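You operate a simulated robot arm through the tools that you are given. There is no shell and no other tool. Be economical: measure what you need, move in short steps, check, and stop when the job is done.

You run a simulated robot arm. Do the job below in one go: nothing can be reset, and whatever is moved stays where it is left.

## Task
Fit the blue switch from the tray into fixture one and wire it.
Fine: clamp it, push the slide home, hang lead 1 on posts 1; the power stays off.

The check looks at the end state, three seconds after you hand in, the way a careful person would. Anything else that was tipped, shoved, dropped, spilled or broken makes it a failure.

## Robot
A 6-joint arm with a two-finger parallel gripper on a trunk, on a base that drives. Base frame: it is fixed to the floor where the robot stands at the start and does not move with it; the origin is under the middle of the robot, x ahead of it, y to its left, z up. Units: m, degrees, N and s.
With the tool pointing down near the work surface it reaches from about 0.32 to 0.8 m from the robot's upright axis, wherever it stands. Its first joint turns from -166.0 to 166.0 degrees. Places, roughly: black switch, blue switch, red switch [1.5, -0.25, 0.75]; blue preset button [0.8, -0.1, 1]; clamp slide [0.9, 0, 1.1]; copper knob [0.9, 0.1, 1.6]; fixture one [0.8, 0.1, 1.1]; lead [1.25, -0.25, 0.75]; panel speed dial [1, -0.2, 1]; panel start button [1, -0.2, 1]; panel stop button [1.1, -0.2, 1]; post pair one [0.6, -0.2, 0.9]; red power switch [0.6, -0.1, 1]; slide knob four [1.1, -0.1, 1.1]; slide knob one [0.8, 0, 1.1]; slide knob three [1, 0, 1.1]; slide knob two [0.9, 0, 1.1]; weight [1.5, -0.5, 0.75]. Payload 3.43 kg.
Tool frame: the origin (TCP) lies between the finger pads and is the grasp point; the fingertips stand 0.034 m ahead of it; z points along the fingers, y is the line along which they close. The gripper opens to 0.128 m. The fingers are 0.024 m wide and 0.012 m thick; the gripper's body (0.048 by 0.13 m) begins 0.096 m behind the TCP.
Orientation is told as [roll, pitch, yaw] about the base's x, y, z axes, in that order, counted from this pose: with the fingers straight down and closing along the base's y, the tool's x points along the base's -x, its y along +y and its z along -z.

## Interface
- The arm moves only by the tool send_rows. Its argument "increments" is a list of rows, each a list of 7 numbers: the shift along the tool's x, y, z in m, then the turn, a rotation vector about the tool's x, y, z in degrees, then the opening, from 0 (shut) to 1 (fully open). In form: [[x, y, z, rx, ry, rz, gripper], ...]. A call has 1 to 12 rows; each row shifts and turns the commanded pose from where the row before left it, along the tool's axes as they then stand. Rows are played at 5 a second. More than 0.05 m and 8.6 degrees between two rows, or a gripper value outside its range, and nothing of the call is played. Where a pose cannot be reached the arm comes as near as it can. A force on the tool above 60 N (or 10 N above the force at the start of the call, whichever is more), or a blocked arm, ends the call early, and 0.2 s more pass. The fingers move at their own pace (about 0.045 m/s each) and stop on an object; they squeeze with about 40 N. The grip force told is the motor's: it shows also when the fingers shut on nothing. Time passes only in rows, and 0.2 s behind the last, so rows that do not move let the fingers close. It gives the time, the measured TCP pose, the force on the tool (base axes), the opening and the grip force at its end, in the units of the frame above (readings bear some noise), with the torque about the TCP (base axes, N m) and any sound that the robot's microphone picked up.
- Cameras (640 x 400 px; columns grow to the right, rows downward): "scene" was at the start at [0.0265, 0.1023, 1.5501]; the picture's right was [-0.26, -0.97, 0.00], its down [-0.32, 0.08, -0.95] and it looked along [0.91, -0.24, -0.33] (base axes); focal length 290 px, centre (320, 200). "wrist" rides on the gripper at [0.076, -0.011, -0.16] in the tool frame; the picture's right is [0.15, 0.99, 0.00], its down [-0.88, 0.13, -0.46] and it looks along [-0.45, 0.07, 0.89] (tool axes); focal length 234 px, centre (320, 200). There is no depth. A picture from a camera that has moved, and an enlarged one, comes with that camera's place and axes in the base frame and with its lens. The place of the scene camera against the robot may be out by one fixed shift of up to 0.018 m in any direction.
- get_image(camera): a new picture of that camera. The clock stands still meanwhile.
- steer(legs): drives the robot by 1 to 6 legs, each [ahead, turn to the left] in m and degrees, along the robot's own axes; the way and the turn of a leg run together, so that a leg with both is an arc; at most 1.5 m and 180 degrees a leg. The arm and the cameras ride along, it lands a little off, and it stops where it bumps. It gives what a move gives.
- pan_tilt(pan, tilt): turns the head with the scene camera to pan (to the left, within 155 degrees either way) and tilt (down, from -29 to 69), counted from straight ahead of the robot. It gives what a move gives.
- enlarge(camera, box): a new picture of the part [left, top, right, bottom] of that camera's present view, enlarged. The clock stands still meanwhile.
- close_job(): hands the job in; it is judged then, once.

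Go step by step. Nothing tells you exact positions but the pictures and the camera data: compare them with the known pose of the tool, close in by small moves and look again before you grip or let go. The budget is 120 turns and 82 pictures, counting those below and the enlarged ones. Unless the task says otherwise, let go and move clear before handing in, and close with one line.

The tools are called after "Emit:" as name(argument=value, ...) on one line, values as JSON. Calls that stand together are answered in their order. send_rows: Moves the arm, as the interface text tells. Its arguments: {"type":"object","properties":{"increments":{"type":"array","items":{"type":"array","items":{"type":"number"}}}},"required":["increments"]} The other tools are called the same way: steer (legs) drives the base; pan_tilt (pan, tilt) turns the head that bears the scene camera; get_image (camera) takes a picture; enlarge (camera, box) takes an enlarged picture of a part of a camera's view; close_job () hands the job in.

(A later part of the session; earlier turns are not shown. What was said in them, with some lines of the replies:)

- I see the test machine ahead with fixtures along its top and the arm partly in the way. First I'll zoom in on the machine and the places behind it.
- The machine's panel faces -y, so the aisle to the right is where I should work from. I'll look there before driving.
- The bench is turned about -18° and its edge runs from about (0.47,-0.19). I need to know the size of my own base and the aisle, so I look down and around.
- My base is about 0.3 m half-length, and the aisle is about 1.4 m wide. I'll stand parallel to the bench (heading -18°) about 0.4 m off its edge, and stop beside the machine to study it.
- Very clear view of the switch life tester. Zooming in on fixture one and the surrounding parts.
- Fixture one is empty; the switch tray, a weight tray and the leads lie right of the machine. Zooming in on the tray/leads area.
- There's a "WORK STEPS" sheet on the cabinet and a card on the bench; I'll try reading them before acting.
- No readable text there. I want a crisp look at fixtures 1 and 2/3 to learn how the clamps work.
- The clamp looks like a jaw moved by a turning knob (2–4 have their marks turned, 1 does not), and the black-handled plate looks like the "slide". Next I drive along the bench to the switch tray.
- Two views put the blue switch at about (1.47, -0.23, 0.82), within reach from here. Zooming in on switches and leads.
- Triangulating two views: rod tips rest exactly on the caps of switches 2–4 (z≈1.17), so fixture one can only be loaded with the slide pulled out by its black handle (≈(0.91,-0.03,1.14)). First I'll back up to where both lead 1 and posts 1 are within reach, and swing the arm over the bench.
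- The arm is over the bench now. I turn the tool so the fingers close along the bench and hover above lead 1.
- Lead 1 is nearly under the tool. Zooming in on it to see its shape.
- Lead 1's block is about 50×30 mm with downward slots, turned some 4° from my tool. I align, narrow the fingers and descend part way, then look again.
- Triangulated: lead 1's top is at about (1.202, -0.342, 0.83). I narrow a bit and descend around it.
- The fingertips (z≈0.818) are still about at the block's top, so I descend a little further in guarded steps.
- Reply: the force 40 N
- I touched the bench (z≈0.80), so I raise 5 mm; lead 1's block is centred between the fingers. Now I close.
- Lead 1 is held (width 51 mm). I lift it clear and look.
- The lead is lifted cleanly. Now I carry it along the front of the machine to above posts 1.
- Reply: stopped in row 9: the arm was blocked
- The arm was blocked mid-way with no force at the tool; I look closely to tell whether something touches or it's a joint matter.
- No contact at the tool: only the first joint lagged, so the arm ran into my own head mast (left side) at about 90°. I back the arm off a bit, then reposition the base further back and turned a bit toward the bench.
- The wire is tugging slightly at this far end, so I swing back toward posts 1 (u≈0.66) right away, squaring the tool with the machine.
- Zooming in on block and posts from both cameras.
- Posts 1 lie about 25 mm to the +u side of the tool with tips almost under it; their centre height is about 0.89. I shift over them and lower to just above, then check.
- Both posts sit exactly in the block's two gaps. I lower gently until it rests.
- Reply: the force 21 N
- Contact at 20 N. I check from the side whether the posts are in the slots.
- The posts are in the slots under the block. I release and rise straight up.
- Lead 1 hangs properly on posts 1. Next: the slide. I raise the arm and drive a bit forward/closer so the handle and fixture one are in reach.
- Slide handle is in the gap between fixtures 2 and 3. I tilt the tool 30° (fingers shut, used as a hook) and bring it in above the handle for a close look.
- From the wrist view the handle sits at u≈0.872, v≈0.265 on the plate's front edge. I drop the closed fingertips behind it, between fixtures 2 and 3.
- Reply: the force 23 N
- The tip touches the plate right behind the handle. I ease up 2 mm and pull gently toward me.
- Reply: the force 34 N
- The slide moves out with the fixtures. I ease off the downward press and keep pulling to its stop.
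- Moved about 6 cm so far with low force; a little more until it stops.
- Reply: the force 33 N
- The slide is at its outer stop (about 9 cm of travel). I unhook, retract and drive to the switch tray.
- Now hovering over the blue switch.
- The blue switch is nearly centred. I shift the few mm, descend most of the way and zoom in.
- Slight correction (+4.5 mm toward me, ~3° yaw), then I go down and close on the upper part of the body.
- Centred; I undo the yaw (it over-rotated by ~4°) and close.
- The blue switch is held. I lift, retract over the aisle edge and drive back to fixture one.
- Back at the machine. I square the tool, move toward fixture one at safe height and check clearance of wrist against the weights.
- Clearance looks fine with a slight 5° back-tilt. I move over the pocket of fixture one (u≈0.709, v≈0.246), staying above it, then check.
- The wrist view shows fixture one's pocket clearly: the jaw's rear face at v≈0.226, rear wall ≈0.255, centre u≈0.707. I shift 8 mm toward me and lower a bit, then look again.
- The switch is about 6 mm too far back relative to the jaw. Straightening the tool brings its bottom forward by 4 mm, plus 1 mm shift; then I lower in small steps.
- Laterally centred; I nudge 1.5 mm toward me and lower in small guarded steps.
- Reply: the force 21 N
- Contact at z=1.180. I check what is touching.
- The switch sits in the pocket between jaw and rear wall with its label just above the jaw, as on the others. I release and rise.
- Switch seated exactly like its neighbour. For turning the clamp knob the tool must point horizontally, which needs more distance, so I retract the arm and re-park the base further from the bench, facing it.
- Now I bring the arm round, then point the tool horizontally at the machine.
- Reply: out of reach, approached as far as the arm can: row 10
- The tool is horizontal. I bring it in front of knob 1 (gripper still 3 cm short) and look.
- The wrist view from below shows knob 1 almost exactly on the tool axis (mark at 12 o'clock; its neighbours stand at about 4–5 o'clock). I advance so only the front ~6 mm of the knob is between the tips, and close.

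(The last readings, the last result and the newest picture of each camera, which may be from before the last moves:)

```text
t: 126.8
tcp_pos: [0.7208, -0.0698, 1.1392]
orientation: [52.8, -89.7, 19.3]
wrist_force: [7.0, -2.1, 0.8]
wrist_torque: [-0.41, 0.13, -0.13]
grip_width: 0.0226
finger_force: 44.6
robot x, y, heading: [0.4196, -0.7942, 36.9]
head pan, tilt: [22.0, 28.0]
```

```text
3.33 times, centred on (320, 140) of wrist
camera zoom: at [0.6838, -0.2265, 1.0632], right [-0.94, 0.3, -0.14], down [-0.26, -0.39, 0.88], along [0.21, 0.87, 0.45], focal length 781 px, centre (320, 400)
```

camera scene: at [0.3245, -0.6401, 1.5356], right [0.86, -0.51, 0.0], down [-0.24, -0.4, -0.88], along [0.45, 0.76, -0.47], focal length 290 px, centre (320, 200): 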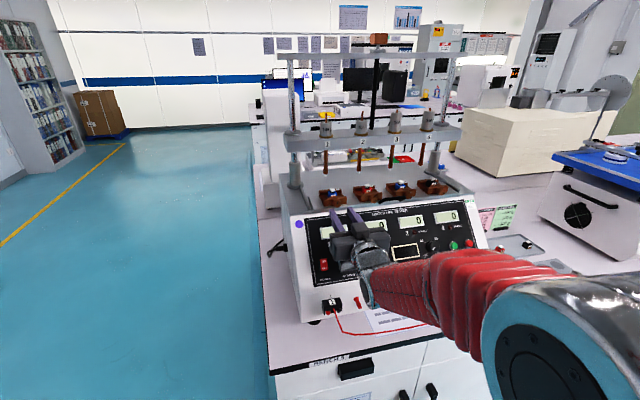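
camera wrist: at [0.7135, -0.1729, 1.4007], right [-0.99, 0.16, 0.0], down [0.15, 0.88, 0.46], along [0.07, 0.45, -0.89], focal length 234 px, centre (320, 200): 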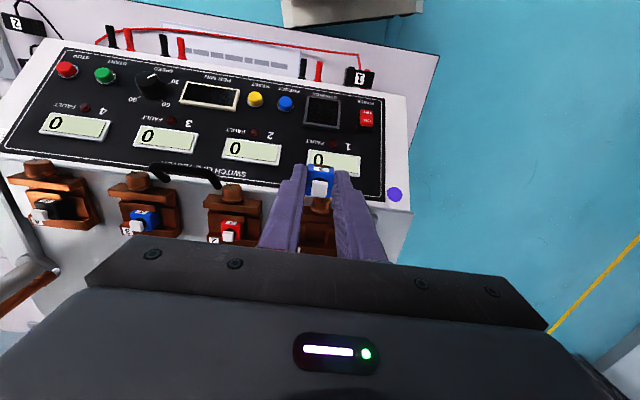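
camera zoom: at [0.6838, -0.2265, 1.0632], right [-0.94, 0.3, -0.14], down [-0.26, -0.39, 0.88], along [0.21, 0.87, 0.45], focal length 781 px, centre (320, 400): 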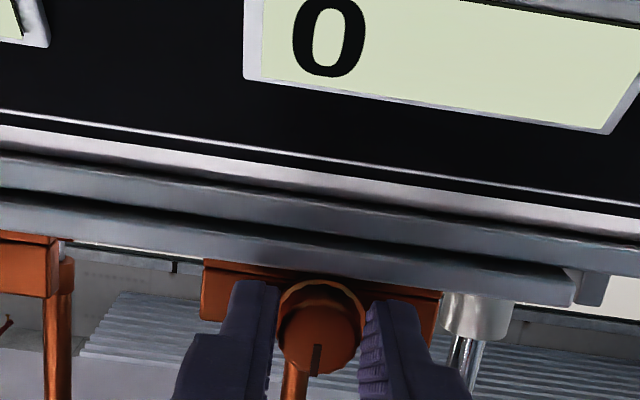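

Knob 1 is gripped (22.6 mm). I turn clockwise (seen from the front) in parts, watching the torque.

Emit:
send_rows(increments=[[0, -0.001, 0, 0, 0, 7.5, 0], [0, 0, 0, 0, 0, 7.5, 0], [0, 0, 0, 0, 0, 7.5, 0], [0, 0, 0, 0, 0, 7.5, 0]])

Emit:
enlarge(camera="scene", box=[305, 175, 375, 225])

```text
t: 127.8
tcp_pos: [0.7201, -0.0698, 1.1379]
orientation: [89.8, -59.8, -17.5]
wrist_force: [-9.1, 4.0, 6.1]
wrist_torque: [-0.47, 0.09, 0.64]
grip_width: 0.0226
finger_force: 44.6
robot x, y, heading: [0.4182, -0.7927, 36.9]
head pan, tilt: [22.0, 28.0]
```

```text
8.00 times, centred on (340, 200) of scene
camera zoom: at [0.324, -0.6403, 1.5356], right [0.86, -0.51, 0.0], down [-0.24, -0.4, -0.88], along [0.45, 0.76, -0.47], focal length 2317 px, centre (160, 200)
```

zoom: 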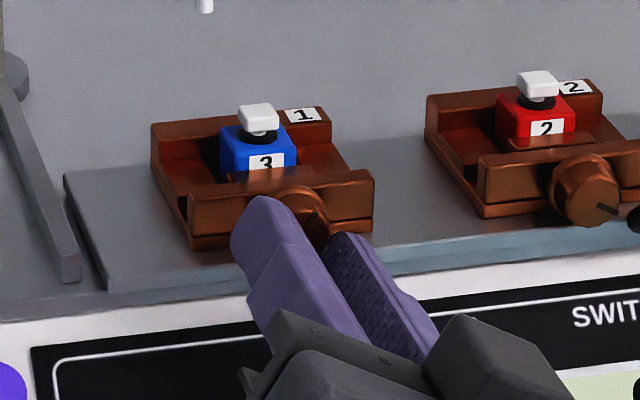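

It turns and the jaw advances. I continue.

Emit:
send_rows(increments=[[0, 0, 0, 0, 0, 7.5, 0], [0, 0, 0, 0, 0, 7.5, 0], [0, 0, 0, 0, 0, 7.5, 0], [0, 0, 0, 0, 0, 7.5, 0]])

Emit:
send_rows(increments=[[0, 0, 0, 0, 0, 7.5, 0], [0, 0, 0, 0, 0, 7.5, 0], [0, 0, 0, 0, 0, 7.5, 0], [0, 0, 0, 0, 0, 7.5, 0]])

Emit:
enlarge(camera="scene", box=[305, 175, 375, 225])

```text
t: 128.8
tcp_pos: [0.7194, -0.0695, 1.1398]
orientation: [90.1, -29.7, -17.6]
wrist_force: [-20.2, 16.3, 13.7]
wrist_torque: [0.36, -0.16, 0.69]
grip_width: 0.0225
finger_force: 44.8
robot x, y, heading: [0.4196, -0.7933, 37.5]
head pan, tilt: [22.0, 28.0]
```

```text
t: 129.8
tcp_pos: [0.7214, -0.0705, 1.1419]
orientation: [90.2, 0.4, -17.7]
wrist_force: [-14.4, 17.9, 23.1]
wrist_torque: [0.59, -0.15, -0.12]
grip_width: 0.0222
finger_force: 45.4
robot x, y, heading: [0.4186, -0.7917, 37.5]
head pan, tilt: [22.0, 28.0]
```

```text
8.00 times, centred on (340, 200) of scene
camera zoom: at [0.3235, -0.6404, 1.5356], right [0.86, -0.51, 0.0], down [-0.24, -0.4, -0.88], along [0.45, 0.76, -0.47], focal length 2317 px, centre (160, 200)
```

zoom: 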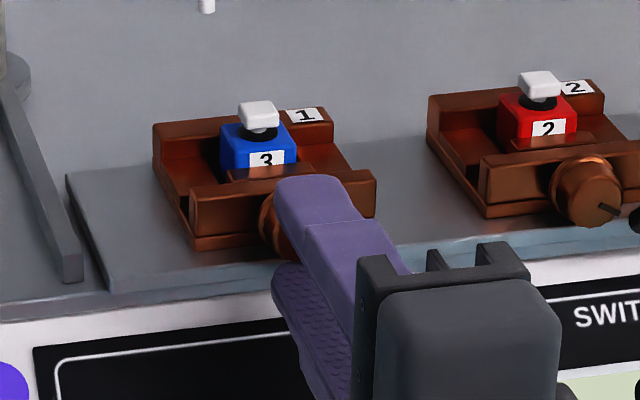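

At 90° now with moderate side force; I relieve ~1 mm and turn the rest.

Emit:
send_rows(increments=[[0.001, 0.001, -0.0005, 0, 0, 7.5, 0], [0, 0, 0, 0, 0, 7.5, 0], [0, 0, 0, 0, 0, 7.5, 0], [0, 0, 0, 0, 0, 5, 0]])

```text
t: 130.8
tcp_pos: [0.7225, -0.0713, 1.1399]
orientation: [89.9, 27.8, -17.9]
wrist_force: [6.8, 4.5, 21.0]
wrist_torque: [0.36, -0.49, -0.35]
grip_width: 0.0227
finger_force: 44.2
robot x, y, heading: [0.4195, -0.7959, 37.1]
head pan, tilt: [22.0, 28.0]
```

Torque is starting to resist (−0.36 N·m), suggesting the jaw is at the switch. One more small step to make it tight.

Emit:
send_rows(increments=[[0, 0, 0, 0, 0, 6, 0], [0, 0, 0, 0, 0, 0, 0]])

Emit:
enlarge(camera="scene", box=[305, 175, 375, 225])

```text
t: 131.4
tcp_pos: [0.7213, -0.0711, 1.142]
orientation: [90.0, 33.7, -17.8]
wrist_force: [8.1, 3.0, 23.3]
wrist_torque: [0.4, -0.37, -0.43]
grip_width: 0.0226
finger_force: 45.0
robot x, y, heading: [0.4179, -0.7974, 37.0]
head pan, tilt: [22.0, 28.0]
```

```text
8.00 times, centred on (340, 200) of scene
camera zoom: at [0.3246, -0.6405, 1.5357], right [0.86, -0.51, 0.0], down [-0.24, -0.4, -0.88], along [0.45, 0.76, -0.47], focal length 2317 px, centre (160, 200)
```

zoom: 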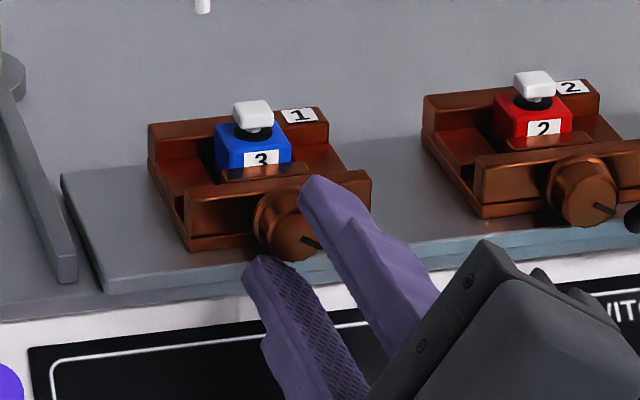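

Knob 1's mark now matches its neighbours and the switch is clamped. I release, back off and turn the tool back.

Emit:
send_rows(increments=[[0, 0, 0, 0, 0, 0, 0.28], [0, 0, 0, 0, 0, 0, 0.28], [0, 0, -0.02, 0, 0, 0, 0.28], [0, 0, -0.03, 0, 0, 0, 0.28], [0, 0, -0.03, 0, 0, 0, 0]])

Emit:
send_rows(increments=[[0, 0, 0, 0, 0, -8.5, 0], [0, 0, 0, 0, 0, -8.5, 0], [0, 0, 0, 0, 0, -8.5, 0], [0, 0, 0, 0, 0, -8.5, 0], [0, 0, 0, 0, 0, -8.5, 0], [0, 0, 0, 0, 0, -8.5, 0], [0, 0, 0, 0, 0, -8.5, 0], [0, 0, 0, 0, 0, -8.5, 0], [0, 0, 0, 0, 0, -8.5, 0], [0, 0, 0, 0, 0, -8.5, 0], [0, 0, 0, 0, 0, -8.5, 0], [0, 0, 0, 0, 0, -8.5, 0]])

Emit:
send_rows(increments=[[0, 0, 0, 0, 0, -7.5, 0], [0, 0, 0, 0, 0, -7.5, 0], [0, 0, 0, 0, 0, -6.5, 0], [0.002, -0.04, 0, 0, 0, 0, 0], [0.002, -0.043, 0, 0, 0, 0, 0], [0.002, -0.043, 0, 0, 0, 0, 0], [0, -0.04, 0, 0, 0, 0, 0]])

Emit:
get_image(camera="wrist")

```text
t: 132.6
tcp_pos: [0.6972, -0.1462, 1.1393]
orientation: [89.8, 33.6, -17.9]
wrist_force: [0.0, 0.3, -0.1]
wrist_torque: [0.0, -0.01, 0.02]
grip_width: 0.0013
finger_force: 0.2
robot x, y, heading: [0.4207, -0.7936, 37.2]
head pan, tilt: [22.0, 28.0]
```

```text
t: 135.2
tcp_pos: [0.6957, -0.1462, 1.1386]
orientation: [89.7, -68.5, -17.3]
wrist_force: [0.0, -0.3, 0.3]
wrist_torque: [-0.02, -0.05, 0.03]
grip_width: 0.0
finger_force: 33.1
robot x, y, heading: [0.4177, -0.7955, 37.3]
head pan, tilt: [22.0, 28.0]
```

```text
t: 136.8
tcp_pos: [0.8552, -0.1963, 1.132]
orientation: [44.8, -89.8, 27.4]
wrist_force: [-0.6, -0.3, -0.3]
wrist_torque: [0.01, 0.0, 0.0]
grip_width: 0.0
finger_force: 33.0
robot x, y, heading: [0.4199, -0.7953, 37.1]
head pan, tilt: [22.0, 28.0]
```

```text
6 pictures are left
camera wrist: at [0.8171, -0.353, 1.0565], right [-0.94, 0.3, -0.14], down [-0.26, -0.39, 0.88], along [0.21, 0.87, 0.45], focal length 234 px, centre (320, 200)
```

wrist: 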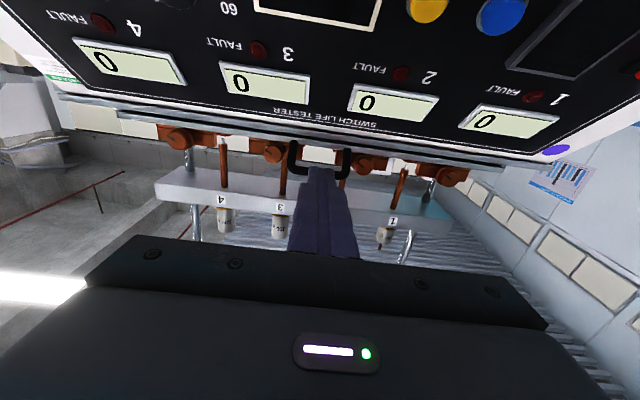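

The handle is a U-shaped grip right ahead of the closed fingertips. I raise 1 cm to meet it squarely and push the slide in.

Emit:
send_rows(increments=[[-0.011, 0.002, 0.02, 0, 0, 0, 0], [0, 0, 0.025, 0, 0, 0, 0], [0, 0, 0.015, 0, 0, 0, 0], [0, 0, 0.015, 0, 0, 0, 0], [0, 0, 0.01, 0, 0, 0, 0]])

Emit:
enlarge(camera="scene", box=[300, 155, 460, 255])

```text
t: 138.0
tcp_pos: [0.879, -0.1143, 1.1444]
orientation: [48.9, -89.6, 23.4]
wrist_force: [-0.2, -0.8, 1.0]
wrist_torque: [0.01, 0.03, -0.02]
grip_width: 0.0001
finger_force: 33.3
robot x, y, heading: [0.4187, -0.7927, 37.2]
head pan, tilt: [22.0, 28.0]
```

```text
4.00 times, centred on (380, 205) of scene
camera zoom: at [0.3246, -0.6401, 1.5356], right [0.86, -0.51, 0.0], down [-0.24, -0.4, -0.88], along [0.45, 0.76, -0.47], focal length 1159 px, centre (80, 180)
```

zoom: 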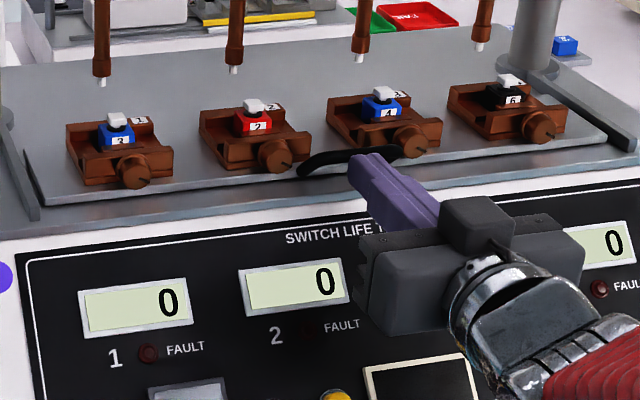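

The tip is right at the bar. I push on in small steps.

Emit:
send_rows(increments=[[0, 0, 0.01, 0, 0, 0, 0], [0, 0, 0.01, 0, 0, 0, 0], [0, 0, 0.01, 0, 0, 0, 0]])

Emit:
enlarge(camera="scene", box=[300, 155, 460, 255])

```text
t: 138.8
tcp_pos: [0.8874, -0.0869, 1.1433]
orientation: [46.2, -89.8, 26.3]
wrist_force: [-0.3, 0.2, 0.4]
wrist_torque: [0.03, -0.01, 0.01]
grip_width: 0.0
finger_force: 33.3
robot x, y, heading: [0.4195, -0.7913, 37.2]
head pan, tilt: [22.0, 28.0]
```

```text
4.00 times, centred on (380, 205) of scene
camera zoom: at [0.3246, -0.64, 1.5356], right [0.86, -0.51, 0.0], down [-0.24, -0.4, -0.88], along [0.45, 0.76, -0.47], focal length 1159 px, centre (80, 180)
```

zoom: 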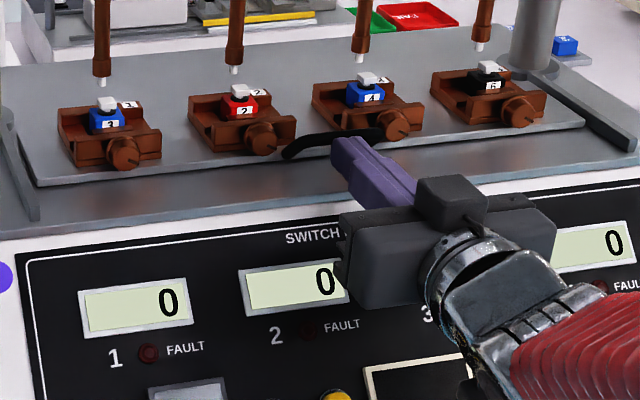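

The slide follows smoothly. I push it home, watching for the stop.

Emit:
send_rows(increments=[[0, 0, 0.01, 0, 0, 0, 0], [0, 0, 0.01, 0, 0, 0, 0], [0, 0, 0.01, 0, 0, 0, 0], [0, 0, 0.005, 0, 0, 0, 0]])

Emit:
send_rows(increments=[[0, 0, 0.005, 0, 0, 0, 0], [0, 0, 0.004, 0, 0, 0, 0]])

```text
t: 139.6
tcp_pos: [0.8942, -0.069, 1.142]
orientation: [35.8, -89.6, 36.4]
wrist_force: [-23.3, -42.3, 1.6]
wrist_torque: [0.34, -0.06, 0.52]
grip_width: 0.0
finger_force: 33.5
robot x, y, heading: [0.4186, -0.7945, 37.1]
head pan, tilt: [22.0, 28.0]
stopped in row 3: the force on the tool passed its limit at 88 N (the readings are from after the stop); the commanded pose is now the measured one
```

```text
t: 139.8
tcp_pos: [0.8938, -0.0682, 1.1435]
orientation: [33.8, -89.6, 38.4]
wrist_force: [-21.1, -39.3, 1.3]
wrist_torque: [0.36, -0.04, 0.53]
grip_width: 0.0
finger_force: 33.2
robot x, y, heading: [0.4223, -0.7973, 37.3]
head pan, tilt: [22.0, 28.0]
stopped in row 1: the force on the tool passed its limit at 73 N (the readings are from after the stop); the commanded pose is now the measured one
```

Hard stop reached. I back off the pressure and check that the rods meet the switches.

Emit:
send_rows(increments=[[0, 0, -0.01, 0, 0, 0, 0], [0, 0, -0.04, 0, 0, 0, 0], [0, 0, -0.045, 0, 0, 0, 0], [0, 0, -0.045, 0, 0, 0, 0]])

Emit:
enlarge(camera="scene", box=[300, 135, 460, 235])

```text
t: 140.8
tcp_pos: [0.8509, -0.2015, 1.1411]
orientation: [30.5, -89.5, 41.5]
wrist_force: [0.0, -0.3, 0.4]
wrist_torque: [0.02, -0.01, 0.03]
grip_width: 0.0003
finger_force: 33.0
robot x, y, heading: [0.4256, -0.7927, 37.2]
head pan, tilt: [22.0, 28.0]
```

```text
4.00 times, centred on (380, 185) of scene
camera zoom: at [0.3245, -0.6402, 1.5356], right [0.86, -0.51, 0.0], down [-0.24, -0.4, -0.88], along [0.45, 0.76, -0.47], focal length 1159 px, centre (80, 260)
```

zoom: 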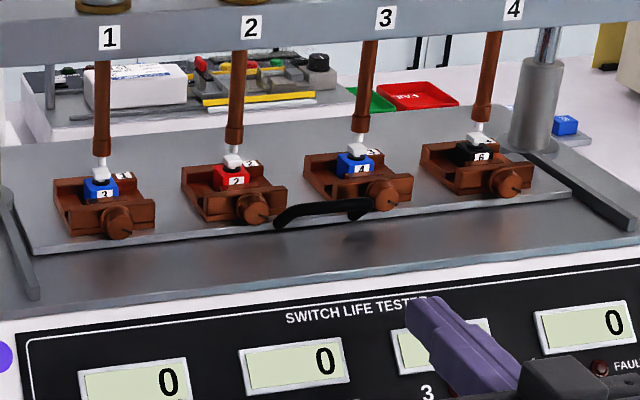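

All four rods sit on their switches and the slide is home. One last check of the lead and overall scene.

Emit:
enlarge(camera="scene", box=[290, 220, 450, 330])

```text
3.64 times, centred on (370, 275) of scene
camera zoom: at [0.3245, -0.6402, 1.5356], right [0.86, -0.51, 0.0], down [-0.24, -0.4, -0.88], along [0.45, 0.76, -0.47], focal length 1053 px, centre (138, -73)
```

zoom: 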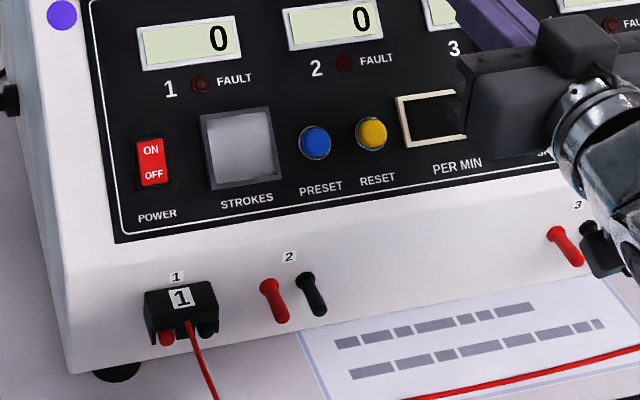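

Lead 1 hangs on posts 1, and the power switch is untouched. I move the arm clear and hand in.

Emit:
send_rows(increments=[[-0.02, 0, -0.04, 0, 0, 0, 0.2], [-0.02, 0, -0.04, 0, 0, 0, 0.2], [-0.03, 0, -0.02, 0, 0, 0, 0.2]])

Emit:
close_job()

```text
t: 141.7
tcp_pos: [0.8236, -0.2953, 1.2129]
orientation: [33.0, -89.5, 39.1]
wrist_force: [0.0, 0.1, -0.6]
wrist_torque: [0.0, -0.04, 0.02]
grip_width: 0.0256
finger_force: 0.0
robot x, y, heading: [0.4186, -0.7965, 36.7]
head pan, tilt: [22.0, 28.0]
```

```text
The job is handed in.
```

The blue switch is clamped in fixture one, the slide is pushed home, lead 1 hangs on posts 1, and I did not touch the power switch.
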